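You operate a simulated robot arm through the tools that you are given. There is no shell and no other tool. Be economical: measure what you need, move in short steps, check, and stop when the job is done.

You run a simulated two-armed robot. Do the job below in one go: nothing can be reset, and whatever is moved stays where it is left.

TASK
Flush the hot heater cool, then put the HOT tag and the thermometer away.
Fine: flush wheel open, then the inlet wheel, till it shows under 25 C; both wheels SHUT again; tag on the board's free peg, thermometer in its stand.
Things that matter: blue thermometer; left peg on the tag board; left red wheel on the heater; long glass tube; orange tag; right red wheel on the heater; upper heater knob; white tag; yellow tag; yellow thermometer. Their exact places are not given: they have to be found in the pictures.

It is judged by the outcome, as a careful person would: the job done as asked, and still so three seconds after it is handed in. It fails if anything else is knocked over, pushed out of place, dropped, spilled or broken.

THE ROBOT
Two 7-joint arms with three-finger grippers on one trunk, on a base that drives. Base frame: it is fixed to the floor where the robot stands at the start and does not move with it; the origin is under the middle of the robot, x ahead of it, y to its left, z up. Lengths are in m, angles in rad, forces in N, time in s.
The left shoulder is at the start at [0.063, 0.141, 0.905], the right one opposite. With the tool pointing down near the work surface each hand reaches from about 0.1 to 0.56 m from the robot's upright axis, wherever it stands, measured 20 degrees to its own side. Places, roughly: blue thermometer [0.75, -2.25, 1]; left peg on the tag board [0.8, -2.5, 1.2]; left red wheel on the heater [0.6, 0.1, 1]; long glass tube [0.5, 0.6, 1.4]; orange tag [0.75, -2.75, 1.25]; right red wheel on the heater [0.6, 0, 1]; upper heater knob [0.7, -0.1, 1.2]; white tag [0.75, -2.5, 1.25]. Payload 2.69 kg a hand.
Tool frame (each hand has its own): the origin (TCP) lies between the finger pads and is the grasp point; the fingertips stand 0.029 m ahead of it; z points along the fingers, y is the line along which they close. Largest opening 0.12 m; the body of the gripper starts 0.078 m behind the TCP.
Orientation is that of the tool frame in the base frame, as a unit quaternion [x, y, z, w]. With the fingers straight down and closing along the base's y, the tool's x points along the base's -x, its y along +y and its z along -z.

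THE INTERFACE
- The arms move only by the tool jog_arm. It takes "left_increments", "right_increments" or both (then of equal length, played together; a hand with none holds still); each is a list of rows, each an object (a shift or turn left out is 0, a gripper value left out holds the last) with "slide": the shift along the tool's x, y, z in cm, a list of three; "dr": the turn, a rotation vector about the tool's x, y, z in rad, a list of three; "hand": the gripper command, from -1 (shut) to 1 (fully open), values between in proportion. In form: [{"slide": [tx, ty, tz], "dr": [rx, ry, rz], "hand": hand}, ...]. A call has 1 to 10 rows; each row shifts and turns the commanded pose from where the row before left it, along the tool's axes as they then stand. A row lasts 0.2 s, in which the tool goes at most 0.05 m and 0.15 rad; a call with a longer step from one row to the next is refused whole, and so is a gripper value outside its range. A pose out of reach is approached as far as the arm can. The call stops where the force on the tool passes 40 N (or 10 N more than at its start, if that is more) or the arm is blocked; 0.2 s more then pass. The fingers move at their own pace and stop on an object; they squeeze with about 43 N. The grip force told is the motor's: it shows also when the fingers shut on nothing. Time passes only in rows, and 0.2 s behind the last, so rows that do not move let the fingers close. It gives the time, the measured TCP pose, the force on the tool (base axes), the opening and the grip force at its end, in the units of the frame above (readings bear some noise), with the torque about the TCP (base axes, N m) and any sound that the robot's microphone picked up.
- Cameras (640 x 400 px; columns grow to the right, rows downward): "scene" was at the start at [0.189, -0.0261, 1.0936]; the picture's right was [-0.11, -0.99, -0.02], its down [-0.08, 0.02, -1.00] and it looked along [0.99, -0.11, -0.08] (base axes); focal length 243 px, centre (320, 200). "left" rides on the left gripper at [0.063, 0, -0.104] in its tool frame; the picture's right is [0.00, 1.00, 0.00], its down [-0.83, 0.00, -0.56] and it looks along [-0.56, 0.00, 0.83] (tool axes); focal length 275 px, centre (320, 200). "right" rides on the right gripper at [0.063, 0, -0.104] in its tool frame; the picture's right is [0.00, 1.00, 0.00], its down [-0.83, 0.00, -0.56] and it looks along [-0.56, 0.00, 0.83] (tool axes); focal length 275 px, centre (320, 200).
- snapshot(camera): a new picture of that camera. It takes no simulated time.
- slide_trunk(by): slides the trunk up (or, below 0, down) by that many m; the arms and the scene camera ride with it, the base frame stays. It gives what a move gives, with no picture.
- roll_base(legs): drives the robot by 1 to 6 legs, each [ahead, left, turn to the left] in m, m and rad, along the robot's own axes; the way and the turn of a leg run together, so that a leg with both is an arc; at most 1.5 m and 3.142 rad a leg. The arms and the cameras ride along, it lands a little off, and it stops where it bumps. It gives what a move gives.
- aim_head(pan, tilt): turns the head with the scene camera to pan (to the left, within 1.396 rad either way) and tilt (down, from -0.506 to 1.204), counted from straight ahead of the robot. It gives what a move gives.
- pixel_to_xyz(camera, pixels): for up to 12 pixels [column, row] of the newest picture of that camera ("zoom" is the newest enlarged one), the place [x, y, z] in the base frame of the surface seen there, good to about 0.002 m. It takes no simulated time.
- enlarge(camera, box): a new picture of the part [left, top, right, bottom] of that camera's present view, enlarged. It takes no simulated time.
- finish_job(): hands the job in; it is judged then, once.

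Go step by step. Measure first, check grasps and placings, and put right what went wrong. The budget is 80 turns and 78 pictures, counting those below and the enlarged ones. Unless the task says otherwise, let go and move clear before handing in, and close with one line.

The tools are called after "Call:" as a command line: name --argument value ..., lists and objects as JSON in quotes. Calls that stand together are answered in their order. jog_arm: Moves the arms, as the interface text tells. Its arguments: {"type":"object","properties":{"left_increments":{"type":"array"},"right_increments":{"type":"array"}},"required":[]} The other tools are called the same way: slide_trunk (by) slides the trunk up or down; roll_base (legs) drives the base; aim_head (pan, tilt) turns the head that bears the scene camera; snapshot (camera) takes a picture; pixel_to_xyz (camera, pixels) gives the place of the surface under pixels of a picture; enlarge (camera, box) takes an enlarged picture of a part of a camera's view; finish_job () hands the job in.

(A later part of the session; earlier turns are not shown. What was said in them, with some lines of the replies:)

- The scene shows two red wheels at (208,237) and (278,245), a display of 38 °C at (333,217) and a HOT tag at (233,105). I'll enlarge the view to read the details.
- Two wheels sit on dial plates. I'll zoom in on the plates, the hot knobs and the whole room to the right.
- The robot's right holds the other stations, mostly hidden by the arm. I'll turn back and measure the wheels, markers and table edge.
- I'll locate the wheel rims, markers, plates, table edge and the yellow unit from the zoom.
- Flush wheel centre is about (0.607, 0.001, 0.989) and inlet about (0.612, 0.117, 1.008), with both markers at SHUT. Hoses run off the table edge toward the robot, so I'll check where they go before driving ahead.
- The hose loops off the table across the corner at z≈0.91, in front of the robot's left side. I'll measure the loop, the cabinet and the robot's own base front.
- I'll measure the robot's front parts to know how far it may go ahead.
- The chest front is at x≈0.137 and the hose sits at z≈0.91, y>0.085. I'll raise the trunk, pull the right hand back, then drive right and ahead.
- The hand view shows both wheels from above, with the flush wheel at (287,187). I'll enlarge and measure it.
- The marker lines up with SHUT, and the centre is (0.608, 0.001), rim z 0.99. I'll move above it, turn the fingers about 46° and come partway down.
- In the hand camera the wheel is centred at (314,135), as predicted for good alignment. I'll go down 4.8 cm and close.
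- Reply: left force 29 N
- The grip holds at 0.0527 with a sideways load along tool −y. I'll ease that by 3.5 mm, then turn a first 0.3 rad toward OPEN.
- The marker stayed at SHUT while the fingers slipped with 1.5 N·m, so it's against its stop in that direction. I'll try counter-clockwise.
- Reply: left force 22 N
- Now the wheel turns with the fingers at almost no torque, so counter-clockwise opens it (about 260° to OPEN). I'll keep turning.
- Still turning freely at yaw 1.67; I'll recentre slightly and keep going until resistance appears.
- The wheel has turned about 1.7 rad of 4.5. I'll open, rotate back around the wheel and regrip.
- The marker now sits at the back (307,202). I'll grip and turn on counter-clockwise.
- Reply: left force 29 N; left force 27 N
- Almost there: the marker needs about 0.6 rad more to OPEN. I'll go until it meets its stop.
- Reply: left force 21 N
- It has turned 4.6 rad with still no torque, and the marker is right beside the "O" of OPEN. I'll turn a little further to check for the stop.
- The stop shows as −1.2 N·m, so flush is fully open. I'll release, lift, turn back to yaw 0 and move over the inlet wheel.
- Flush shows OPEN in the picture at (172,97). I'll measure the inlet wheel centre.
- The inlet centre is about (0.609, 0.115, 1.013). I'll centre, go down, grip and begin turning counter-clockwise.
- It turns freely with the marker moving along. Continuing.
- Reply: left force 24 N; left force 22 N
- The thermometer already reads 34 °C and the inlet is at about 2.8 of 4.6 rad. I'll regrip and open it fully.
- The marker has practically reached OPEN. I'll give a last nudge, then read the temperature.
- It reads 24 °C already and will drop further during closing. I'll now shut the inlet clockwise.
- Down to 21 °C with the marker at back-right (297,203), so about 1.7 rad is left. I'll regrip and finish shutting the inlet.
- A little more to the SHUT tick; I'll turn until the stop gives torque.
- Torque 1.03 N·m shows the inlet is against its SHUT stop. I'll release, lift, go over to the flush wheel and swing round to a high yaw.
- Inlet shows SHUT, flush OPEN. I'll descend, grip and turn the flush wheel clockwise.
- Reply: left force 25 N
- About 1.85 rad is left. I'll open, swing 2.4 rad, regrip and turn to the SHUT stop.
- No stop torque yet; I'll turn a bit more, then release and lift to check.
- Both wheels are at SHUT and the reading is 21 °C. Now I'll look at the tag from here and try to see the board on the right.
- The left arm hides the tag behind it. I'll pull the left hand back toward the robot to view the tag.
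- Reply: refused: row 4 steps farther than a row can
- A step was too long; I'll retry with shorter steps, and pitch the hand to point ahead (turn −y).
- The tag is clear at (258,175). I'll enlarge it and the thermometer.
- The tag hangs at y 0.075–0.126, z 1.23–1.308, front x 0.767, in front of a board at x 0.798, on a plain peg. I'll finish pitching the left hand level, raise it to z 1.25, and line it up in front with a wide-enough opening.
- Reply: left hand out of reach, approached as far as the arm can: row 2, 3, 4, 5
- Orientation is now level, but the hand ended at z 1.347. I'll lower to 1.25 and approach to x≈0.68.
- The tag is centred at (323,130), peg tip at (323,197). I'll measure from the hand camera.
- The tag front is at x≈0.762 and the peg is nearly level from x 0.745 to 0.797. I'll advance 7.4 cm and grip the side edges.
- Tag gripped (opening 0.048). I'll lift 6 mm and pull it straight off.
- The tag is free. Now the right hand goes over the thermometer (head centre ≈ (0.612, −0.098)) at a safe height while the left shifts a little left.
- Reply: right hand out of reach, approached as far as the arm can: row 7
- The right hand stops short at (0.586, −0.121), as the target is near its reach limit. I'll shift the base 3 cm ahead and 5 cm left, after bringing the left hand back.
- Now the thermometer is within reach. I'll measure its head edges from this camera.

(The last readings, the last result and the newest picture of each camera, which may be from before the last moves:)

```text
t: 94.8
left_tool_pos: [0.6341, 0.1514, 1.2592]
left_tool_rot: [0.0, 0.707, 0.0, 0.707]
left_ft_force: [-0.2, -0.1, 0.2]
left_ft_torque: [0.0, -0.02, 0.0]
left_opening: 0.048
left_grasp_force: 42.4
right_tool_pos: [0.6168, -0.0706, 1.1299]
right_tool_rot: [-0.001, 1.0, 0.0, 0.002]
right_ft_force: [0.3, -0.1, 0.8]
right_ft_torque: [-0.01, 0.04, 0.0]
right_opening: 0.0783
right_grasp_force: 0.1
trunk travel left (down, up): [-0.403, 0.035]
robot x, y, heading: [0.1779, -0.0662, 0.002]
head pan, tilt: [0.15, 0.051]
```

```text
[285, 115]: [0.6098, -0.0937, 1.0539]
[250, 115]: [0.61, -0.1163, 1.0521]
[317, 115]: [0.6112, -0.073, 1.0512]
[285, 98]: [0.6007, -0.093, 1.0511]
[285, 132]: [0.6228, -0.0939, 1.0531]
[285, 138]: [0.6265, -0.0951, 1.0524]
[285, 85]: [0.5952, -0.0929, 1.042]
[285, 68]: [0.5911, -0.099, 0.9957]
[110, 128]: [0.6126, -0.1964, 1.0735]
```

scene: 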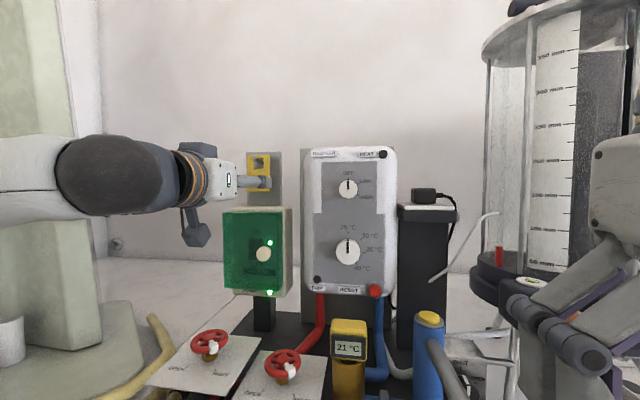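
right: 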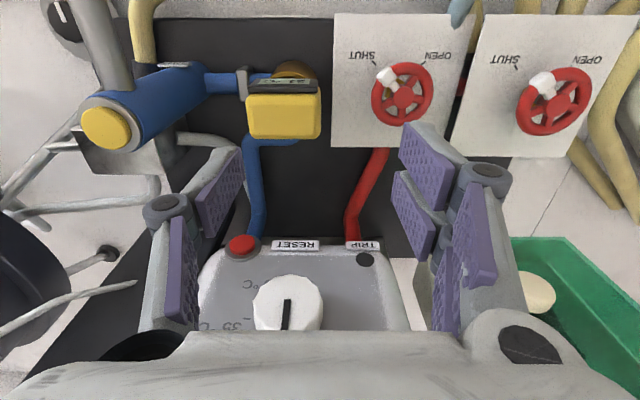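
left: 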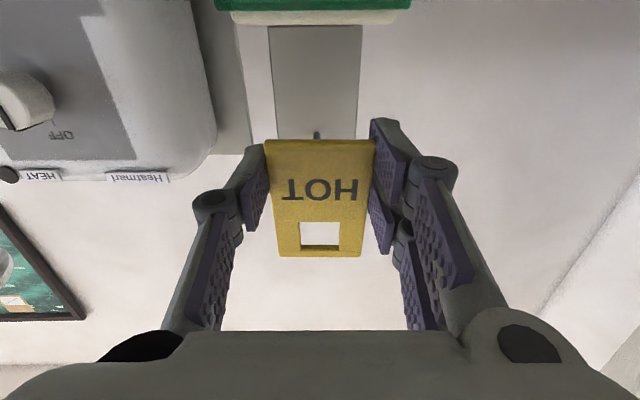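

Head centre is (0.611, −0.095), spanning z ≈1.01–1.053. I'll centre, narrow the opening to about 0.066 and descend to z 1.035, then grip.

Call:
jog_arm --right_increments '[{"slide": [0.5, -2.4, 0], "hand": 0.1}, {"slide": [0, 0, 3.2]}, {"slide": [0, 0, 3.2]}, {"slide": [0, 0, 3.1]}]'

Call:
snapshot --camera "right"

```text
t: 95.8
left_tool_pos: [0.6342, 0.1503, 1.2574]
left_tool_rot: [0.001, 0.708, 0.0, 0.706]
left_ft_force: [0.4, 0.4, -0.6]
left_ft_torque: [0.01, 0.0, 0.0]
left_opening: 0.0479
left_grasp_force: 42.5
right_tool_pos: [0.6137, -0.0955, 1.0339]
right_tool_rot: [0.0, 1.0, 0.0, 0.002]
right_ft_force: [-0.3, -0.5, -0.4]
right_ft_torque: [-0.03, 0.04, 0.0]
right_opening: 0.066
right_grasp_force: 0.1
trunk travel left (down, up): [-0.403, 0.035]
robot x, y, heading: [0.1788, -0.0707, 0.0]
head pan, tilt: [0.15, 0.051]
```

```text
25 pictures are left
```

right: 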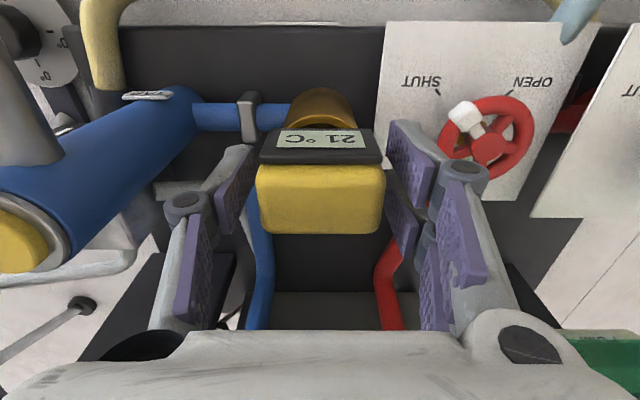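

Fingers straddle the head at (320,190). I'll close, then lift gently.

Call:
jog_arm --right_increments '[{"hand": -1}, {}, {}, {"slide": [0, 0, -1]}, {"slide": [0, 0, -2]}, {"slide": [0, 0, -3]}]'

Call:
snapshot --camera "right"

Call:
snapshot --camera "scene"

```text
t: 97.2
left_tool_pos: [0.6327, 0.1508, 1.2582]
left_tool_rot: [0.001, 0.707, 0.0, 0.707]
left_ft_force: [0.6, -0.2, -0.8]
left_ft_torque: [-0.01, -0.02, 0.03]
left_opening: 0.048
left_grasp_force: 43.5
right_tool_pos: [0.6132, -0.0938, 1.0944]
right_tool_rot: [0.001, 1.0, 0.0, 0.002]
right_ft_force: [-0.3, 0.2, -0.3]
right_ft_torque: [0.0, -0.04, 0.06]
right_opening: 0.0492
right_grasp_force: 42.8
trunk travel left (down, up): [-0.403, 0.035]
robot x, y, heading: [0.1807, -0.0689, 0.001]
head pan, tilt: [0.15, 0.051]
```

```text
24 pictures are left
```

right: 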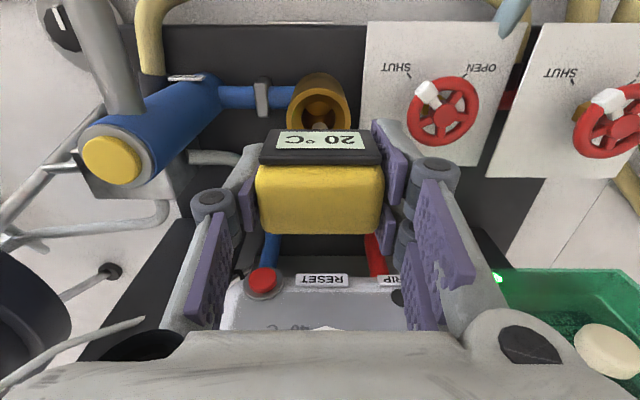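

```text
23 pictures are left
```

scene: 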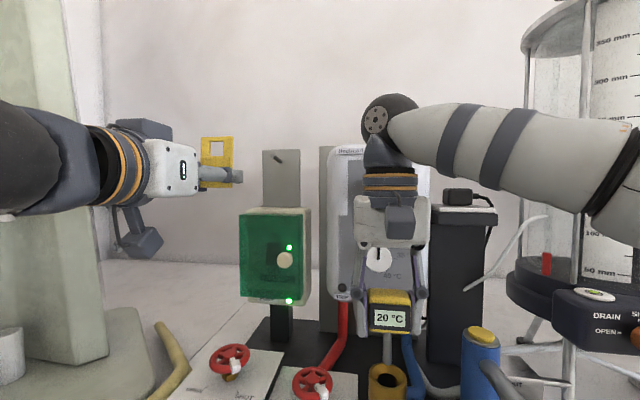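

The thermometer is out (20 °C) and held at opening 0.049. I'll lift it clear of the well, pull it in a little and back the robot away from the bench.

Call:
jog_arm --right_increments '[{"slide": [0, 0, -3.5]}, {"slide": [0, 0, -3.5]}, {"slide": [4, 0, 0]}, {"slide": [4, 0, 0]}]'

Call:
roll_base --legs '[[-0.28, 0, 0]]'

Call:
aim_head --pan -1.2 --tilt 0.15

Call:
snapshot --camera "scene"

```text
t: 98.2
left_tool_pos: [0.6335, 0.1503, 1.259]
left_tool_rot: [0.002, 0.708, 0.001, 0.706]
left_ft_force: [-0.5, -0.1, 0.2]
left_ft_torque: [0.0, -0.01, 0.0]
left_opening: 0.0478
left_grasp_force: 42.9
right_tool_pos: [0.5326, -0.0946, 1.1416]
right_tool_rot: [0.001, 1.0, 0.001, 0.002]
right_ft_force: [-0.6, -0.2, 0.0]
right_ft_torque: [0.01, -0.02, -0.01]
right_opening: 0.0489
right_grasp_force: 43.0
right hand out of reach, approached as far as the arm can: row 2
trunk travel left (down, up): [-0.403, 0.035]
robot x, y, heading: [0.1786, -0.0694, 0.003]
head pan, tilt: [0.15, 0.051]
```

```text
t: 100.1
left_tool_pos: [0.3525, 0.1498, 1.2587]
left_tool_rot: [0.002, 0.708, 0.0, 0.707]
left_ft_force: [0.2, 1.0, 0.4]
left_ft_torque: [0.0, 0.0, 0.03]
left_opening: 0.0476
left_grasp_force: 42.7
right_tool_pos: [0.2511, -0.0936, 1.1426]
right_tool_rot: [0.001, 1.0, 0.001, 0.002]
right_ft_force: [-0.4, -0.1, -0.9]
right_ft_torque: [-0.01, 0.0, -0.01]
right_opening: 0.0489
right_grasp_force: 43.0
trunk travel left (down, up): [-0.403, 0.035]
robot x, y, heading: [-0.1017, -0.0729, 0.0]
head pan, tilt: [0.15, 0.051]
```

```text
t: 101.6
left_tool_pos: [0.3547, 0.1503, 1.2584]
left_tool_rot: [0.002, 0.708, 0.0, 0.706]
left_ft_force: [-0.1, -0.1, -0.2]
left_ft_torque: [-0.01, 0.02, 0.02]
left_opening: 0.0479
left_grasp_force: 43.0
right_tool_pos: [0.252, -0.0949, 1.142]
right_tool_rot: [0.0, 1.0, 0.001, 0.002]
right_ft_force: [0.2, 0.9, -0.2]
right_ft_torque: [-0.01, -0.01, 0.0]
right_opening: 0.049
right_grasp_force: 43.2
trunk travel left (down, up): [-0.403, 0.035]
robot x, y, heading: [-0.1024, -0.071, -0.0]
head pan, tilt: [-1.201, 0.15]
```

```text
22 pictures are left
```

scene: 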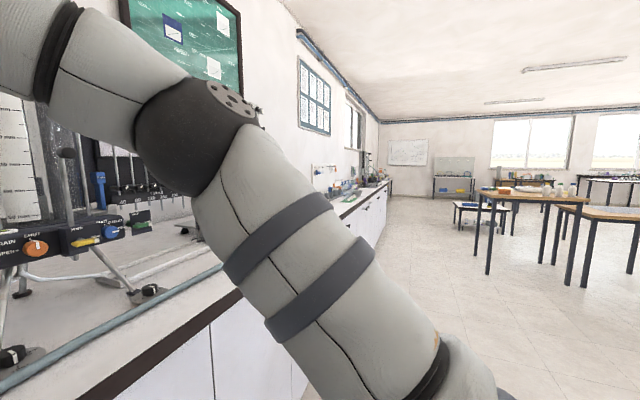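

The aisle ahead to the right looks clear. I'll check the distance to the nearest desk (490,260) and the bench edge.

Call:
pixel_to_xyz --camera "scene" --pixels '[[489, 260], [585, 270], [520, 196], [345, 215], [210, 320], [460, 200], [560, 205], [215, 130]]'

```text
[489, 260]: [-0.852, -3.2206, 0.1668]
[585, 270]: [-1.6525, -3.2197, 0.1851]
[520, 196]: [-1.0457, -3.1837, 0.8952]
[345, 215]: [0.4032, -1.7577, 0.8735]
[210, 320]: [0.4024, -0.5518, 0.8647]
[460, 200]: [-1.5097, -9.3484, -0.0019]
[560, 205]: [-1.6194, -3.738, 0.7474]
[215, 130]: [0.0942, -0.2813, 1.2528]
```

The nearest desk is beyond y −3.2 at x<−0.85, so the way is clear. I'll drive 2.15 m to the right and look.

Call:
roll_base --legs '[[0, -1.4, 0], [0, -0.8, 0]]'

Call:
aim_head --pan 0.0 --tilt 0.15

Call:
snapshot --camera "scene"

```text
t: 118.7
left_tool_pos: [0.3349, -2.058, 1.2579]
left_tool_rot: [0.004, 0.708, -0.002, 0.706]
left_ft_force: [0.4, -0.2, 0.3]
left_ft_torque: [0.0, 0.02, 0.0]
left_opening: 0.048
left_grasp_force: 42.8
right_tool_pos: [0.2324, -2.301, 1.1431]
right_tool_rot: [0.004, 1.0, 0.001, 0.001]
right_ft_force: [0.4, 0.4, -0.4]
right_ft_torque: [0.02, 0.0, -0.03]
right_opening: 0.049
right_grasp_force: 42.5
trunk travel left (down, up): [-0.403, 0.035]
robot x, y, heading: [-0.1215, -2.2736, -0.011]
head pan, tilt: [-1.201, 0.15]
```

```text
t: 120.1
left_tool_pos: [0.3355, -2.0589, 1.257]
left_tool_rot: [0.003, 0.708, -0.001, 0.706]
left_ft_force: [-0.1, 0.4, -0.5]
left_ft_torque: [-0.02, -0.02, -0.03]
left_opening: 0.0477
left_grasp_force: 42.9
right_tool_pos: [0.2335, -2.3025, 1.1422]
right_tool_rot: [0.004, 1.0, 0.001, 0.002]
right_ft_force: [-0.6, 0.2, -1.1]
right_ft_torque: [0.01, 0.0, -0.01]
right_opening: 0.0491
right_grasp_force: 42.9
trunk travel left (down, up): [-0.403, 0.035]
robot x, y, heading: [-0.1217, -2.2775, -0.007]
head pan, tilt: [0.0, 0.15]
```

```text
21 pictures are left
```

scene: 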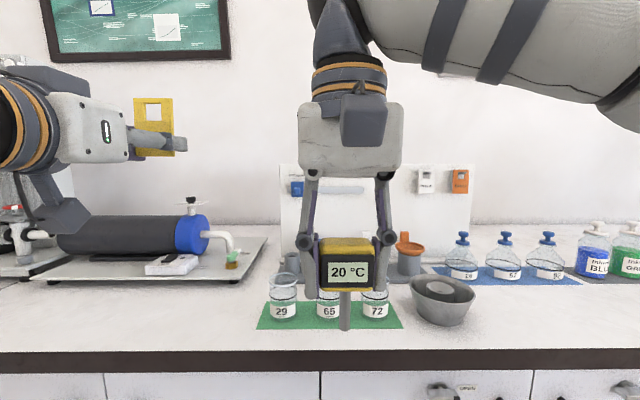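

The board is behind my right hand: items at (297,188), (425,182) and (460,180). I'll swing the right hand to the right for a free view and enlarge.

Call:
jog_arm --right_increments '[{"slide": [0, -4.5, 0]}, {"slide": [0, -4.5, 0]}, {"slide": [0, -4.5, 0]}, {"slide": [0, -4.5, 0]}, {"slide": [0, -4, 0]}]'

Call:
enlarge --camera "scene" --box '[240, 130, 520, 305]'

```text
t: 121.3
left_tool_pos: [0.3351, -2.0585, 1.259]
left_tool_rot: [0.004, 0.707, -0.002, 0.707]
left_ft_force: [-0.2, -0.4, 0.4]
left_ft_torque: [0.05, 0.05, 0.01]
left_opening: 0.048
left_grasp_force: 43.1
right_tool_pos: [0.2312, -2.523, 1.1407]
right_tool_rot: [0.003, 1.0, 0.001, 0.002]
right_ft_force: [0.2, -0.1, 0.1]
right_ft_torque: [0.0, -0.01, 0.03]
right_opening: 0.0489
right_grasp_force: 43.0
trunk travel left (down, up): [-0.403, 0.035]
robot x, y, heading: [-0.1201, -2.2745, -0.007]
head pan, tilt: [0.0, 0.15]
```

```text
2.29 times, centred on (380, 218) of scene
```

zoom: 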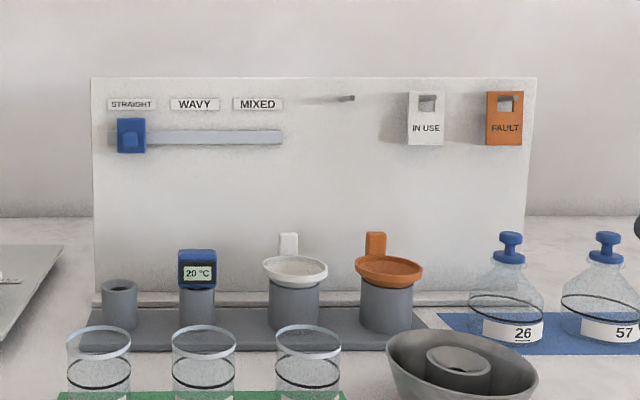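

The free peg is at zoom (350,98) and the empty stand tube at (119,300), left of the blue thermometer. Measuring.

Call:
pixel_to_xyz --camera "zoom" --pixels '[[345, 98], [353, 97], [380, 90], [119, 305], [105, 287], [133, 287], [119, 295], [198, 268], [198, 252], [198, 315], [427, 130], [99, 330]]'

Call:
enlarge --camera "scene" --box '[270, 230, 350, 280]'

Call:
pixel_to_xyz --camera "zoom" --pixels '[[175, 190], [120, 170], [230, 170], [175, 185], [175, 155], [175, 172], [175, 300]]'

```text
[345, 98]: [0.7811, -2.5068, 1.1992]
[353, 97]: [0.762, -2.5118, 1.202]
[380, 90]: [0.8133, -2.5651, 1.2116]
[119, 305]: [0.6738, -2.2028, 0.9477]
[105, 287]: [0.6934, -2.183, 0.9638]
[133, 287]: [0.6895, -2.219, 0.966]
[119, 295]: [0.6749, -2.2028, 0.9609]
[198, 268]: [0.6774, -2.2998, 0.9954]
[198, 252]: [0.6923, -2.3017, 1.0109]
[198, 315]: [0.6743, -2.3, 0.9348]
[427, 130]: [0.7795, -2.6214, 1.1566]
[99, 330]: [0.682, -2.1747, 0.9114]
```

```text
8.00 times, centred on (310, 255) of scene
```

zoom: 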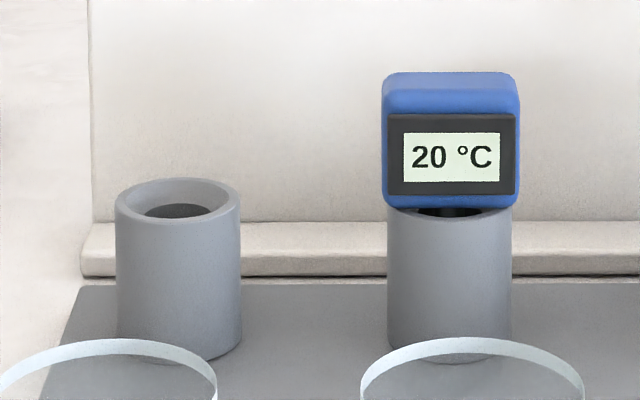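

```text
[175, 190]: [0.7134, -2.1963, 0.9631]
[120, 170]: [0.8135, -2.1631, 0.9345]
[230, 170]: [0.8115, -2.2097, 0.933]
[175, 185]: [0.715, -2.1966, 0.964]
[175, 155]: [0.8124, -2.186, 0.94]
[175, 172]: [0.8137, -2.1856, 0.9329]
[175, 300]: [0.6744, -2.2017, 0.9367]
```

The stand tube centre is about (0.6955, −2.201), rim z 0.9645; free peg at y −2.510, z 1.20, tip x≈0.76. Thermometer first: I'll raise the left hand, then drive left 0.225 and ahead 0.30.

Call:
jog_arm --left_increments '[{"slide": [-4, 0, 0]}]'

Call:
roll_base --legs '[[0, 0.225, 0.008], [0.3, 0, 0]]'

Call:
aim_head --pan -0.35 --tilt 0.35

Call:
snapshot --camera "scene"

```text
t: 121.7
left_tool_pos: [0.3358, -2.0596, 1.3008]
left_tool_rot: [0.004, 0.708, -0.002, 0.706]
left_ft_force: [-0.2, -0.5, -0.2]
left_ft_torque: [-0.03, 0.02, 0.02]
left_opening: 0.0478
left_grasp_force: 42.7
right_tool_pos: [0.2303, -2.5244, 1.1414]
right_tool_rot: [0.004, 1.0, 0.001, 0.002]
right_ft_force: [-0.1, -0.1, -1.2]
right_ft_torque: [-0.01, -0.04, -0.02]
right_opening: 0.049
right_grasp_force: 42.5
trunk travel left (down, up): [-0.403, 0.035]
robot x, y, heading: [-0.121, -2.2772, -0.006]
head pan, tilt: [0.0, 0.15]
```

```text
t: 125.8
left_tool_pos: [0.64, -1.8268, 1.2995]
left_tool_rot: [0.001, 0.708, 0.0, 0.707]
left_ft_force: [0.9, 0.8, -0.3]
left_ft_torque: [0.04, -0.04, -0.02]
left_opening: 0.0478
left_grasp_force: 42.9
right_tool_pos: [0.5403, -2.2939, 1.1431]
right_tool_rot: [-0.001, 1.0, 0.001, 0.002]
right_ft_force: [0.0, 1.1, -0.1]
right_ft_torque: [0.0, 0.02, -0.03]
right_opening: 0.0489
right_grasp_force: 42.7
trunk travel left (down, up): [-0.403, 0.035]
robot x, y, heading: [0.1877, -2.0513, 0.002]
head pan, tilt: [0.0, 0.15]
```

```text
t: 126.6
left_tool_pos: [0.6394, -1.8268, 1.301]
left_tool_rot: [0.0, 0.708, 0.002, 0.706]
left_ft_force: [0.1, 0.1, 0.0]
left_ft_torque: [0.01, 0.01, 0.03]
left_opening: 0.0479
left_grasp_force: 43.1
right_tool_pos: [0.5393, -2.293, 1.1427]
right_tool_rot: [-0.001, 1.0, 0.001, 0.002]
right_ft_force: [-0.3, 0.6, -0.6]
right_ft_torque: [-0.02, -0.01, -0.03]
right_opening: 0.0491
right_grasp_force: 43.0
trunk travel left (down, up): [-0.403, 0.035]
robot x, y, heading: [0.183, -2.0516, 0.005]
head pan, tilt: [-0.351, 0.351]
```

```text
18 pictures are left
```

scene: 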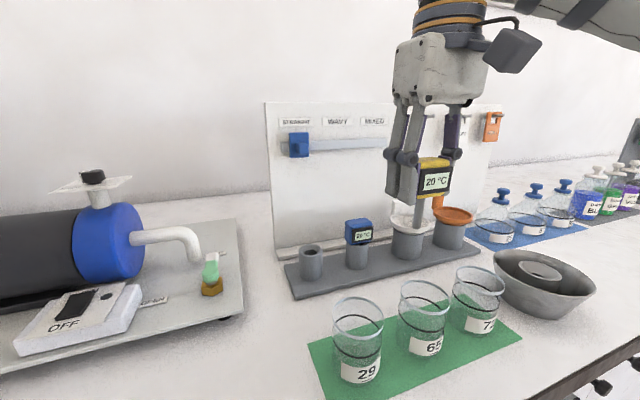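

A good view: the empty tube is at (311,255). I'll measure its rim and look for the stem under the head.

Call:
enlarge --camera "scene" --box '[290, 130, 482, 290]'

Call:
pixel_to_xyz --camera "zoom" --pixels '[[66, 300], [40, 294], [101, 290], [70, 276], [66, 283], [445, 245], [440, 225], [450, 140], [445, 260], [230, 250], [230, 200], [66, 330]]'

```text
2.50 times, centred on (386, 210) of scene
```

zoom: 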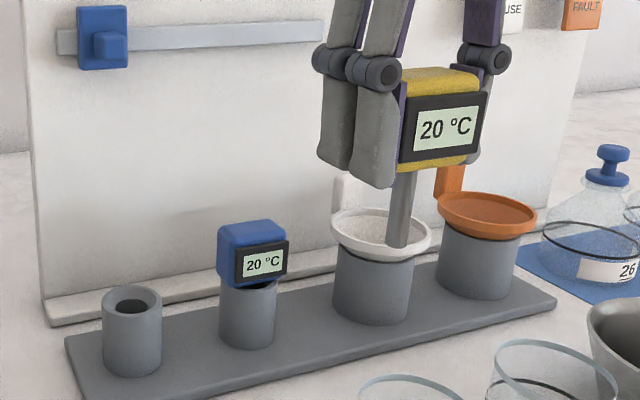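

```text
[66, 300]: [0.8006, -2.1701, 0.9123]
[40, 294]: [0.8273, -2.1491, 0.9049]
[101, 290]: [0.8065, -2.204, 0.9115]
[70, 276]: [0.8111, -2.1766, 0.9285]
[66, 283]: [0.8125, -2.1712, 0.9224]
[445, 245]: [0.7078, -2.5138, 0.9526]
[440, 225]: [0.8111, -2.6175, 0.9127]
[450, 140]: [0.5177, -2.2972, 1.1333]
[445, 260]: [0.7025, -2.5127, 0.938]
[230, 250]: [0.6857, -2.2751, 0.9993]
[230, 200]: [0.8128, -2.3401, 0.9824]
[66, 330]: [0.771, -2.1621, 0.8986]
```

I mis-picked; the tube in the zoom is at (132,300) and the stem at (400,215). Measuring those.

Call:
pixel_to_xyz --camera "zoom" --pixels '[[132, 315], [104, 303], [161, 298], [132, 289], [135, 300], [401, 185], [398, 240], [390, 215], [412, 215], [132, 340], [125, 312]]'

```text
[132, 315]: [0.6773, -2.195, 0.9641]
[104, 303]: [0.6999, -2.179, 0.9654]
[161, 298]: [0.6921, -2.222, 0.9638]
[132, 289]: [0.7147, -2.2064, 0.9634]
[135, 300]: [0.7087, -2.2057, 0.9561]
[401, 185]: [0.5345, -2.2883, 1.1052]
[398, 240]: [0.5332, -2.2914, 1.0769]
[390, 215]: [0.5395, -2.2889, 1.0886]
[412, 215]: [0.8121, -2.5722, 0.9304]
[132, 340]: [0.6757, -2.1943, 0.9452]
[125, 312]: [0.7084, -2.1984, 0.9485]
```

The tube centre is (0.696, −2.2005) and the stem axis is about 2–3 mm off the TCP, bottom about 7 cm below it. I'll move over the tube and come down to just above it.

Call:
jog_arm --right_increments '[{"slide": [-4, 2.36, 0]}, {"slide": [-4, 2.36, 0]}, {"slide": [-4, 2.36, 0]}, {"slide": [-4, 2.36, 0]}, {"slide": [0, 0, 3]}, {"slide": [0, 0, 3]}, {"slide": [0, 0, 2.6]}]'

Call:
enlarge --camera "scene" --box '[250, 170, 410, 290]'

```text
t: 128.2
left_tool_pos: [0.6401, -1.8282, 1.3006]
left_tool_rot: [0.0, 0.707, 0.0, 0.707]
left_ft_force: [-0.9, 0.0, 0.0]
left_ft_torque: [0.01, 0.0, -0.01]
left_opening: 0.0482
left_grasp_force: 42.2
right_tool_pos: [0.6764, -2.1953, 1.0435]
right_tool_rot: [-0.002, 1.0, 0.0, 0.003]
right_ft_force: [-0.7, 0.3, -0.3]
right_ft_torque: [0.01, 0.01, -0.01]
right_opening: 0.0492
right_grasp_force: 42.2
right hand out of reach, approached as far as the arm can: row 4
trunk travel left (down, up): [-0.403, 0.035]
robot x, y, heading: [0.1847, -2.051, 0.005]
head pan, tilt: [-0.351, 0.351]
```

```text
3.33 times, centred on (330, 230) of scene
```

zoom: 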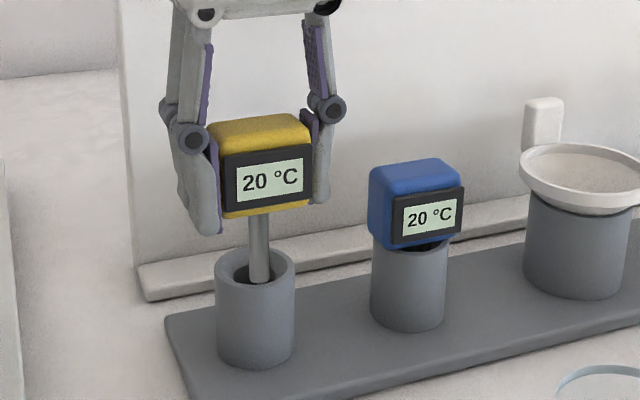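

Reach stopped it 2.3 cm short in x. Now lower, it may reach; I'll try the remaining shift.

Call:
jog_arm --right_increments '[{"slide": [-1.2, -0.15, -0.3]}, {"slide": [-1.05, -0.15, 0]}]'

Call:
enlarge --camera "scene" --box '[250, 170, 410, 290]'

```text
t: 128.8
left_tool_pos: [0.6397, -1.8272, 1.3004]
left_tool_rot: [0.001, 0.708, 0.001, 0.706]
left_ft_force: [-0.4, -0.4, -1.4]
left_ft_torque: [0.0, 0.02, 0.03]
left_opening: 0.0479
left_grasp_force: 42.8
right_tool_pos: [0.697, -2.1982, 1.0484]
right_tool_rot: [-0.001, 1.0, 0.0, 0.003]
right_ft_force: [0.1, -0.3, -1.0]
right_ft_torque: [0.0, 0.01, 0.04]
right_opening: 0.0489
right_grasp_force: 43.0
trunk travel left (down, up): [-0.403, 0.035]
robot x, y, heading: [0.1815, -2.0495, 0.003]
head pan, tilt: [-0.351, 0.351]
```

```text
3.33 times, centred on (330, 230) of scene
```

zoom: 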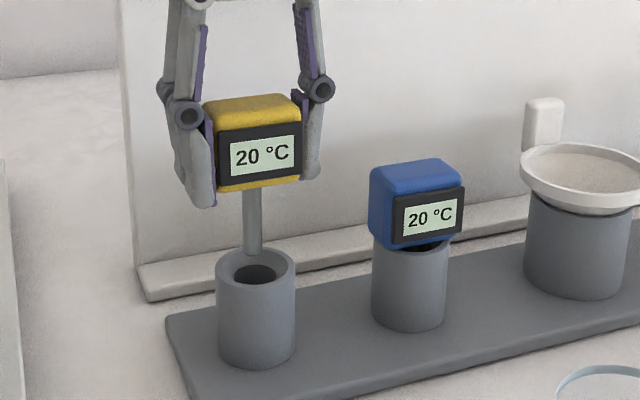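

It reached (0.697, −2.198). I'll check the stem's place against the tube.

Call:
pixel_to_xyz --camera "zoom" --pixels '[[254, 245], [253, 215], [247, 235], [260, 235], [257, 288], [217, 270], [294, 265], [257, 253]]'

```text
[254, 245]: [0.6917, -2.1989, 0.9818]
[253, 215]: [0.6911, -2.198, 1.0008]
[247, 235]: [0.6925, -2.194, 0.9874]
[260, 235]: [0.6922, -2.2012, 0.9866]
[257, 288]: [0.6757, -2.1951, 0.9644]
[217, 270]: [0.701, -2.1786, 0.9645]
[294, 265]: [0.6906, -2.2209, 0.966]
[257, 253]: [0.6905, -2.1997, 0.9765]
```

The stem axis is right over the tube centre (0.696, −2.2005). I'll lower it 5 cm.

Call:
jog_arm --right_increments '[{"slide": [0, 0, 1.2]}, {"slide": [0, 0, 1.2]}, {"slide": [0, 0, 1.2]}, {"slide": [0, 0, 1.0]}, {"slide": [0, 0, 0.5]}]'

Call:
enlarge --camera "scene" --box '[250, 170, 410, 290]'

```text
t: 130.0
left_tool_pos: [0.6395, -1.8281, 1.3]
left_tool_rot: [0.001, 0.708, 0.002, 0.706]
left_ft_force: [0.3, 0.0, 0.1]
left_ft_torque: [-0.01, -0.02, -0.03]
left_opening: 0.0481
left_grasp_force: 42.6
right_tool_pos: [0.6977, -2.1974, 0.9952]
right_tool_rot: [0.0, 1.0, 0.001, 0.002]
right_ft_force: [-0.7, -0.1, -0.7]
right_ft_torque: [0.01, 0.01, -0.01]
right_opening: 0.0488
right_grasp_force: 43.5
trunk travel left (down, up): [-0.403, 0.035]
robot x, y, heading: [0.1829, -2.0523, 0.002]
head pan, tilt: [-0.351, 0.351]
```

```text
3.33 times, centred on (330, 230) of scene
```

zoom: 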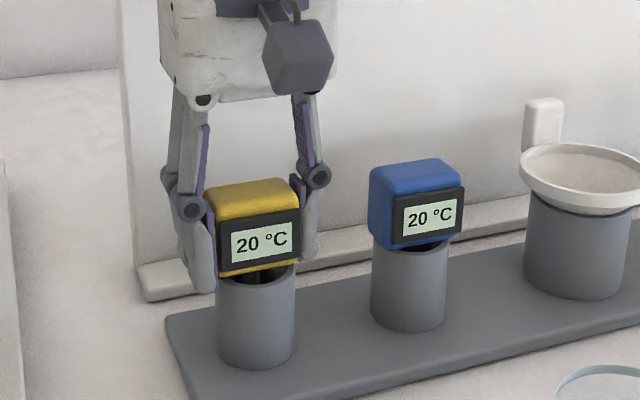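

No contact yet and the yellow head is slightly higher relative to its rim than the blue. I'll lower in 2 mm steps to feel contact.

Call:
jog_arm --right_increments '[{"slide": [0, 0, 0.2]}, {"slide": [0, 0, 0.2]}, {"slide": [0, 0, 0.15]}, {}]'

```text
t: 131.0
left_tool_pos: [0.6389, -1.828, 1.3011]
left_tool_rot: [0.0, 0.707, 0.001, 0.707]
left_ft_force: [0.0, -0.1, 0.2]
left_ft_torque: [0.01, 0.03, 0.01]
left_opening: 0.0478
left_grasp_force: 42.9
right_tool_pos: [0.6993, -2.1984, 0.9929]
right_tool_rot: [0.0, 1.0, 0.0, 0.004]
right_ft_force: [4.0, -3.4, 19.0]
right_ft_torque: [-0.09, -0.31, -0.06]
right_opening: 0.0491
right_grasp_force: 42.5
trunk travel left (down, up): [-0.403, 0.035]
robot x, y, heading: [0.1836, -2.0471, 0.002]
head pan, tilt: [-0.351, 0.351]
```

Contact (19 N) at z 0.993: seated. I'll unload, open gently and rise.

Call:
jog_arm --right_increments '[{"slide": [0, 0, -0.2]}, {"hand": 0.1}, {}, {"slide": [0, 0, -2]}, {"slide": [0, 0, -4]}, {"slide": [0, 0, -4]}]'

Call:
enlarge --camera "scene" --box '[250, 170, 410, 290]'

```text
t: 132.4
left_tool_pos: [0.6395, -1.8265, 1.2995]
left_tool_rot: [0.0, 0.707, 0.001, 0.707]
left_ft_force: [0.2, -0.2, 0.6]
left_ft_torque: [0.03, 0.03, -0.01]
left_opening: 0.0479
left_grasp_force: 43.5
right_tool_pos: [0.695, -2.1975, 1.0933]
right_tool_rot: [-0.002, 1.0, -0.001, 0.002]
right_ft_force: [1.0, 0.6, -0.2]
right_ft_torque: [-0.03, 0.0, 0.01]
right_opening: 0.0659
right_grasp_force: 0.0
trunk travel left (down, up): [-0.403, 0.035]
robot x, y, heading: [0.1859, -2.0493, 0.006]
head pan, tilt: [-0.351, 0.351]
```

```text
3.33 times, centred on (330, 230) of scene
```

zoom: 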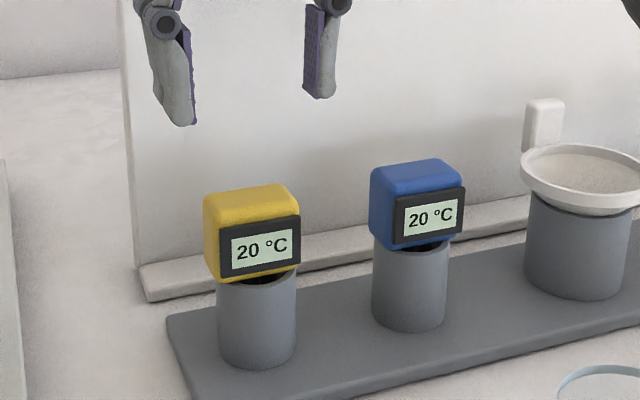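

The thermometer is in its stand. I'll retract the right hand, back off and drive right so the left hand faces the free peg, lowering the trunk.

Call:
jog_arm --right_increments '[{"slide": [4, 0, -2]}, {"slide": [4, 0, -2]}, {"slide": [4, 0, -2]}, {"slide": [4, 0, -2]}, {"slide": [4, 0, 0]}, {"slide": [4, 0, 0]}]'

Call:
roll_base --legs '[[-0.25, 0, 0], [0, -0.68, 0]]'

Call:
slide_trunk --by -0.085

Call:
aim_head --pan 0.1 --tilt 0.15

Call:
snapshot --camera "scene"

```text
t: 133.8
left_tool_pos: [0.6399, -1.8274, 1.3001]
left_tool_rot: [0.0, 0.707, 0.001, 0.707]
left_ft_force: [0.0, -0.3, -0.5]
left_ft_torque: [0.01, -0.03, 0.01]
left_opening: 0.0479
left_grasp_force: 43.0
right_tool_pos: [0.4553, -2.2011, 1.169]
right_tool_rot: [0.0, 1.0, 0.001, 0.002]
right_ft_force: [0.4, -0.1, 0.2]
right_ft_torque: [-0.01, 0.01, -0.01]
right_opening: 0.0656
right_grasp_force: 0.1
trunk travel left (down, up): [-0.403, 0.035]
robot x, y, heading: [0.1834, -2.0484, 0.005]
head pan, tilt: [-0.351, 0.351]
```

```text
t: 140.9
left_tool_pos: [0.3948, -2.5145, 1.3005]
left_tool_rot: [0.001, 0.708, 0.002, 0.706]
left_ft_force: [0.6, 0.1, -1.5]
left_ft_torque: [-0.02, 0.04, 0.0]
left_opening: 0.0479
left_grasp_force: 42.8
right_tool_pos: [0.212, -2.8899, 1.1693]
right_tool_rot: [0.0, 1.0, 0.0, 0.002]
right_ft_force: [-0.3, -0.1, -0.5]
right_ft_torque: [0.01, -0.03, 0.04]
right_opening: 0.066
right_grasp_force: 0.0
trunk travel left (down, up): [-0.403, 0.035]
robot x, y, heading: [-0.0657, -2.7376, 0.003]
head pan, tilt: [-0.351, 0.351]
```

```text
t: 142.1
left_tool_pos: [0.3957, -2.5161, 1.2148]
left_tool_rot: [0.0, 0.707, 0.002, 0.707]
left_ft_force: [1.0, -0.5, -0.8]
left_ft_torque: [0.01, 0.01, -0.02]
left_opening: 0.0479
left_grasp_force: 42.4
right_tool_pos: [0.249, -2.889, 1.0417]
right_tool_rot: [0.0, 0.997, 0.0, -0.075]
right_ft_force: [-0.2, -1.1, 0.3]
right_ft_torque: [0.0, 0.0, -0.03]
right_opening: 0.0658
right_grasp_force: 0.1
trunk travel left (down, up): [-0.318, 0.12]
robot x, y, heading: [-0.0616, -2.7339, -0.005]
head pan, tilt: [-0.351, 0.351]
```

```text
t: 143.0
left_tool_pos: [0.3948, -2.5148, 1.2144]
left_tool_rot: [0.001, 0.708, 0.0, 0.707]
left_ft_force: [-0.8, 0.1, -0.8]
left_ft_torque: [-0.01, 0.03, 0.02]
left_opening: 0.0479
left_grasp_force: 43.0
right_tool_pos: [0.249, -2.8905, 1.0428]
right_tool_rot: [0.001, 0.997, 0.0, -0.075]
right_ft_force: [0.1, 0.3, -0.3]
right_ft_torque: [-0.01, 0.02, 0.01]
right_opening: 0.0662
right_grasp_force: 0.0
trunk travel left (down, up): [-0.318, 0.12]
robot x, y, heading: [-0.0608, -2.7343, 0.0]
head pan, tilt: [0.099, 0.15]
```

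```text
12 pictures are left
```

scene: 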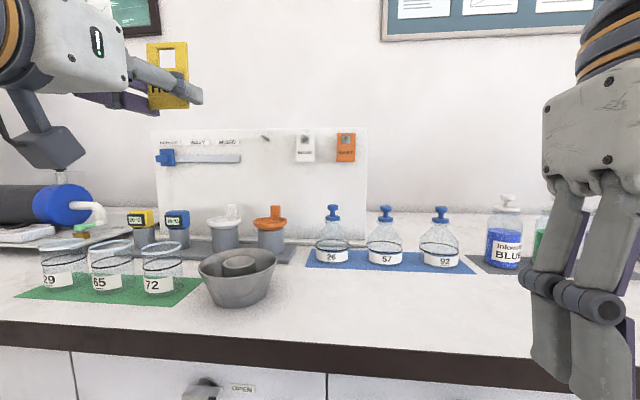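

The peg is visible at (265,138). I'll measure it, raise the right hand and drive ahead 0.235.

Call:
enlarge --camera "scene" --box '[225, 115, 385, 175]'

Call:
pixel_to_xyz --camera "scene" --pixels '[[263, 137], [265, 138], [268, 139]]'

Call:
jog_arm --right_increments '[{"slide": [0, 0, -4]}, {"slide": [0, 0, -4]}]'

Call:
roll_base --legs '[[0.235, 0, 0]]'

Call:
snapshot --camera "left"

```text
4.00 times, centred on (305, 145) of scene
```

zoom: 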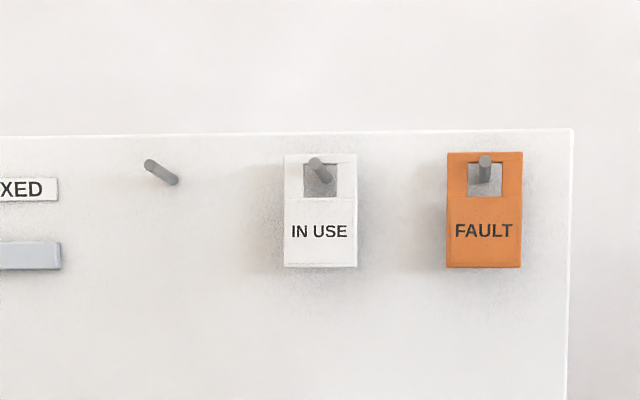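

```text
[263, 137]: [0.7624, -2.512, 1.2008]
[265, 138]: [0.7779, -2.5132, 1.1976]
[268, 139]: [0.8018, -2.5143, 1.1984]
```

```text
t: 143.6
left_tool_pos: [0.3958, -2.5149, 1.214]
left_tool_rot: [0.001, 0.708, 0.001, 0.707]
left_ft_force: [0.1, -0.6, 0.6]
left_ft_torque: [-0.01, 0.03, 0.01]
left_opening: 0.0479
left_grasp_force: 43.7
right_tool_pos: [0.2572, -2.867, 1.0488]
right_tool_rot: [-0.001, 0.997, 0.001, -0.076]
right_ft_force: [0.3, 0.6, 0.3]
right_ft_torque: [0.0, 0.02, 0.0]
right_opening: 0.066
right_grasp_force: 0.1
right hand out of reach, approached as far as the arm can: row 1, 2
trunk travel left (down, up): [-0.318, 0.12]
robot x, y, heading: [-0.0618, -2.7366, 0.0]
head pan, tilt: [0.099, 0.15]
```

```text
t: 145.3
left_tool_pos: [0.6254, -2.5153, 1.2146]
left_tool_rot: [0.0, 0.708, 0.003, 0.706]
left_ft_force: [0.5, 0.4, -0.4]
left_ft_torque: [-0.02, -0.03, -0.02]
left_opening: 0.048
left_grasp_force: 43.3
right_tool_pos: [0.4863, -2.8653, 1.0504]
right_tool_rot: [-0.002, 0.997, 0.0, -0.075]
right_ft_force: [0.9, 0.4, 0.1]
right_ft_torque: [0.0, 0.04, 0.01]
right_opening: 0.0661
right_grasp_force: 0.0
trunk travel left (down, up): [-0.318, 0.12]
robot x, y, heading: [0.1684, -2.7363, -0.001]
head pan, tilt: [0.099, 0.15]
```

```text
10 pictures are left
```

left: 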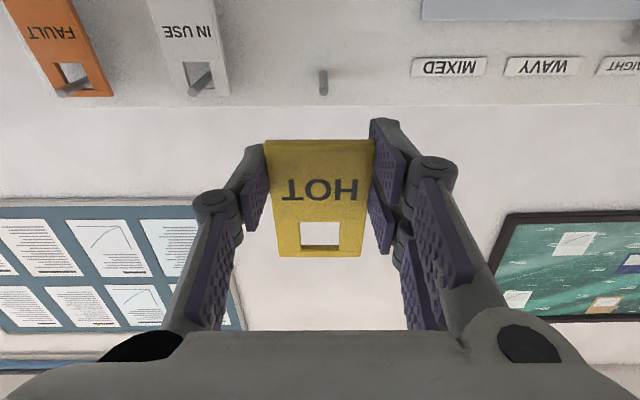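

The peg is at (323,85) and the tag window centred at (320,234). I'll measure both from this camera.

Call:
pixel_to_xyz --camera "left" --pixels '[[323, 90], [323, 82], [323, 75], [302, 240], [339, 240], [320, 218], [320, 252], [320, 180], [320, 150]]'

```text
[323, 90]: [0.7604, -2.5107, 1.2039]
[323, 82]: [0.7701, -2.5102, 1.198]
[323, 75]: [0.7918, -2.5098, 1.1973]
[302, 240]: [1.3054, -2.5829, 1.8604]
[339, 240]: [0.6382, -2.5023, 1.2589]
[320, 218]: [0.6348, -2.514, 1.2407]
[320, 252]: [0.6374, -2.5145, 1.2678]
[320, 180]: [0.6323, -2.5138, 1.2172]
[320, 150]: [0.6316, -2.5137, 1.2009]
```

The window is 2.85–4.9 cm above TCP and the peg centre at (−2.510, 1.2015). I'll lower 5.15 cm, shift 4 mm left, and advance to just before the peg tip.

Call:
jog_arm --left_increments '[{"slide": [2.6, 0.4, 0]}, {"slide": [2.55, 0, 0]}, {"slide": [0, 0, 3.5]}, {"slide": [0, 0, 3.5]}, {"slide": [0, 0, 3.2]}]'

Call:
enlarge --camera "left" --box '[220, 100, 420, 280]'

```text
t: 146.5
left_tool_pos: [0.7271, -2.508, 1.1618]
left_tool_rot: [0.0, 0.708, 0.002, 0.707]
left_ft_force: [0.4, 0.4, 0.2]
left_ft_torque: [-0.03, 0.0, -0.01]
left_opening: 0.0479
left_grasp_force: 43.7
right_tool_pos: [0.4864, -2.8649, 1.0497]
right_tool_rot: [-0.002, 0.997, 0.001, -0.075]
right_ft_force: [0.3, -1.0, 0.8]
right_ft_torque: [0.02, 0.0, 0.01]
right_opening: 0.0661
right_grasp_force: 0.0
trunk travel left (down, up): [-0.318, 0.12]
robot x, y, heading: [0.1692, -2.7349, -0.0]
head pan, tilt: [0.099, 0.15]
```

```text
2.22 times, centred on (320, 190) of left
```

zoom: 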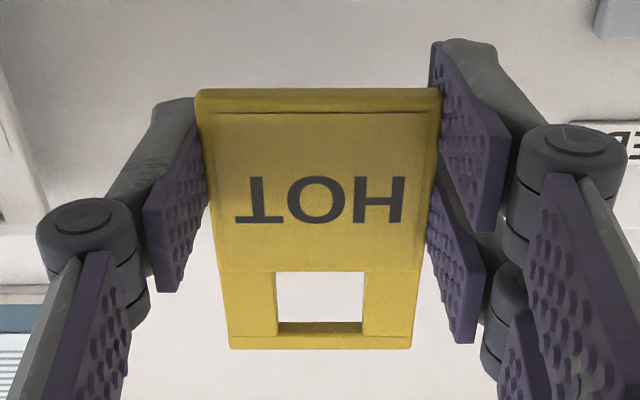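

The peg is hidden behind the tag just now. I'll advance 2.2 cm gently and look for the tip in the window.

Call:
jog_arm --left_increments '[{"slide": [0, 0, 0.8]}, {"slide": [0, 0, 0.8]}, {"slide": [0, 0, 0.8]}]'

Call:
enlarge --camera "left" --box '[220, 100, 420, 280]'

```text
t: 147.3
left_tool_pos: [0.751, -2.5078, 1.1624]
left_tool_rot: [0.001, 0.708, 0.001, 0.706]
left_ft_force: [-0.7, -0.5, -0.5]
left_ft_torque: [-0.05, 0.01, -0.02]
left_opening: 0.0477
left_grasp_force: 42.9
right_tool_pos: [0.4873, -2.8658, 1.0503]
right_tool_rot: [-0.002, 0.997, 0.001, -0.075]
right_ft_force: [-0.1, 0.3, 0.1]
right_ft_torque: [-0.03, -0.01, 0.03]
right_opening: 0.0664
right_grasp_force: 0.0
trunk travel left (down, up): [-0.318, 0.12]
robot x, y, heading: [0.1682, -2.7331, 0.003]
head pan, tilt: [0.099, 0.15]
```

```text
2.22 times, centred on (320, 190) of left
```

zoom: 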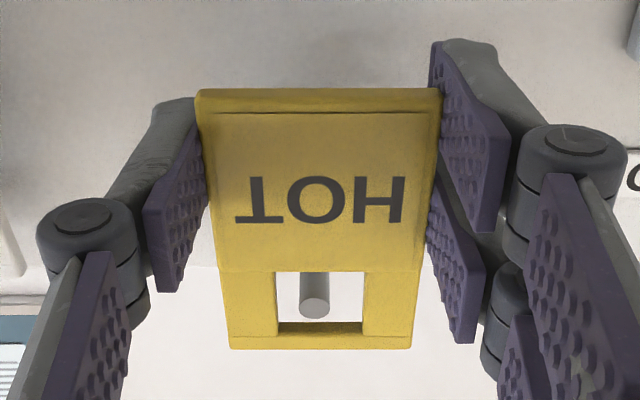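

The peg tip shows through the window at zoom (314,308). I'll advance 2 cm more and lower until it hangs.

Call:
jog_arm --left_increments '[{"slide": [0, 0, 1]}, {"slide": [0, 0, 1]}, {"slide": [0.3, 0, 0]}, {"slide": [0.3, 0, 0]}, {"slide": [0.2, 0, 0]}]'

Call:
enlarge --camera "left" --box '[220, 100, 420, 280]'

```text
t: 148.5
left_tool_pos: [0.7698, -2.5104, 1.1545]
left_tool_rot: [0.0, 0.708, 0.001, 0.706]
left_ft_force: [0.5, 0.3, 0.3]
left_ft_torque: [-0.01, -0.02, 0.04]
left_opening: 0.0479
left_grasp_force: 43.3
right_tool_pos: [0.4869, -2.8651, 1.0505]
right_tool_rot: [-0.002, 0.997, 0.001, -0.075]
right_ft_force: [-0.4, -0.1, -1.2]
right_ft_torque: [-0.05, -0.01, 0.03]
right_opening: 0.0659
right_grasp_force: 0.1
trunk travel left (down, up): [-0.318, 0.12]
robot x, y, heading: [0.1735, -2.736, 0.004]
head pan, tilt: [0.099, 0.15]
```

```text
2.22 times, centred on (320, 190) of left
```

zoom: 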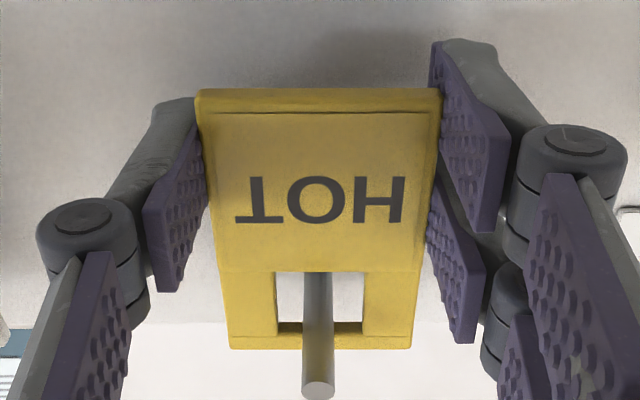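

The peg sticks well through the window. I'll lower by small steps to touch, then open.

Call:
jog_arm --left_increments '[{"slide": [0.15, 0, 0]}, {"slide": [0.1, 0, 0]}, {}]'

```text
t: 149.3
left_tool_pos: [0.7704, -2.5095, 1.1532]
left_tool_rot: [0.0, 0.708, 0.002, 0.707]
left_ft_force: [-0.8, 0.2, 1.4]
left_ft_torque: [0.01, 0.03, -0.01]
left_opening: 0.0479
left_grasp_force: 42.7
right_tool_pos: [0.4862, -2.8656, 1.0514]
right_tool_rot: [-0.001, 0.997, 0.0, -0.075]
right_ft_force: [0.6, -0.3, 0.5]
right_ft_torque: [0.01, 0.01, -0.01]
right_opening: 0.0659
right_grasp_force: 0.1
trunk travel left (down, up): [-0.318, 0.12]
robot x, y, heading: [0.1743, -2.7364, 0.007]
head pan, tilt: [0.099, 0.15]
```

A slight touch (1.4 N up). I'll open the fingers and back away.

Call:
jog_arm --left_increments '[{"hand": -0.1}, {"hand": 0.2}, {}, {"slide": [0, 0, -3]}, {"slide": [0, 0, -4]}, {"slide": [0, 0, -4]}]'

Call:
snapshot --camera "left"

```text
t: 150.7
left_tool_pos: [0.6605, -2.5087, 1.1516]
left_tool_rot: [0.0, 0.708, 0.003, 0.707]
left_ft_force: [0.1, -0.4, 0.0]
left_ft_torque: [0.04, 0.02, 0.0]
left_opening: 0.0719
left_grasp_force: 0.1
right_tool_pos: [0.4853, -2.8645, 1.0508]
right_tool_rot: [-0.001, 0.997, 0.0, -0.075]
right_ft_force: [1.0, 0.6, -0.9]
right_ft_torque: [0.01, -0.02, 0.01]
right_opening: 0.0659
right_grasp_force: 0.1
trunk travel left (down, up): [-0.318, 0.12]
robot x, y, heading: [0.1676, -2.7346, 0.005]
head pan, tilt: [0.099, 0.15]
```

```text
6 pictures are left
```

left: 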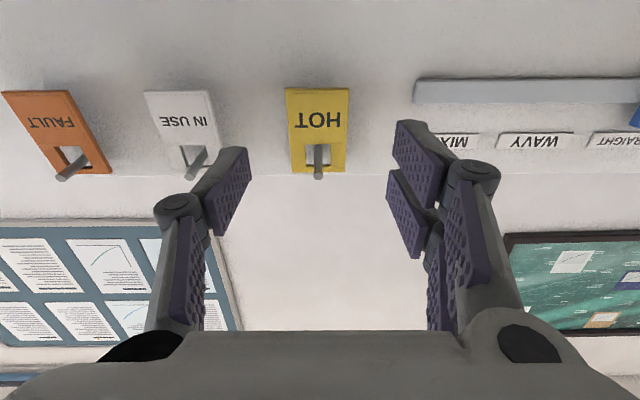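

The HOT tag hangs on the peg at (318,130). I'll back the robot off and take one last look at the whole station.

Call:
roll_base --legs '[[-0.25, 0, 0]]'

Call:
aim_head --pan 0.25 --tilt 0.2

Call:
snapshot --camera "scene"

```text
t: 152.6
left_tool_pos: [0.4143, -2.5095, 1.1528]
left_tool_rot: [0.0, 0.707, 0.001, 0.707]
left_ft_force: [-0.3, 0.1, 0.8]
left_ft_torque: [0.04, 0.02, -0.01]
left_opening: 0.0721
left_grasp_force: 0.0
right_tool_pos: [0.2397, -2.8662, 1.0507]
right_tool_rot: [-0.001, 0.997, 0.002, -0.075]
right_ft_force: [-0.7, -0.4, -0.3]
right_ft_torque: [-0.03, -0.04, -0.02]
right_opening: 0.066
right_grasp_force: 0.1
trunk travel left (down, up): [-0.318, 0.12]
robot x, y, heading: [-0.078, -2.7376, -0.006]
head pan, tilt: [0.099, 0.15]
```

```text
t: 153.2
left_tool_pos: [0.4147, -2.5101, 1.1525]
left_tool_rot: [0.001, 0.708, 0.001, 0.706]
left_ft_force: [-0.1, 0.8, 0.3]
left_ft_torque: [0.0, 0.03, 0.04]
left_opening: 0.072
left_grasp_force: 0.0
right_tool_pos: [0.239, -2.8666, 1.0502]
right_tool_rot: [-0.001, 0.997, 0.001, -0.076]
right_ft_force: [-0.6, 0.9, 0.3]
right_ft_torque: [-0.03, -0.02, 0.01]
right_opening: 0.066
right_grasp_force: 0.0
trunk travel left (down, up): [-0.318, 0.12]
robot x, y, heading: [-0.0747, -2.7343, 0.005]
head pan, tilt: [0.25, 0.201]
```

```text
5 pictures are left
```

scene: 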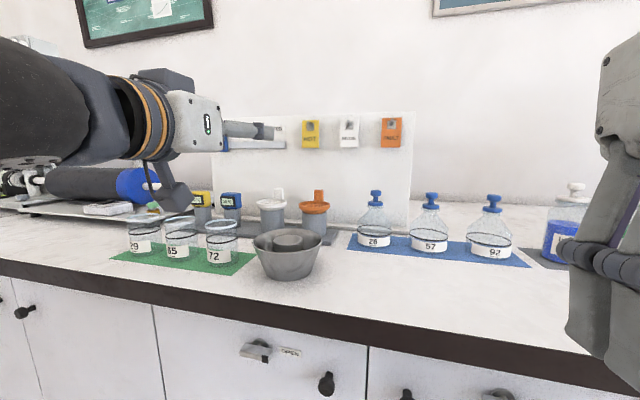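

The HOT tag at (311,133) hangs beside the other tags, the yellow thermometer is in its stand at (203,200), and nothing else has moved. I'm handing the job in.

Call:
finish_job

```text
The job is handed in.
```

The job is done and handed in: the heater was flushed to 21 °C and both wheels are SHUT again. The HOT tag hangs on the board's free peg, and the yellow thermometer, reading 20 °C, is in its stand.
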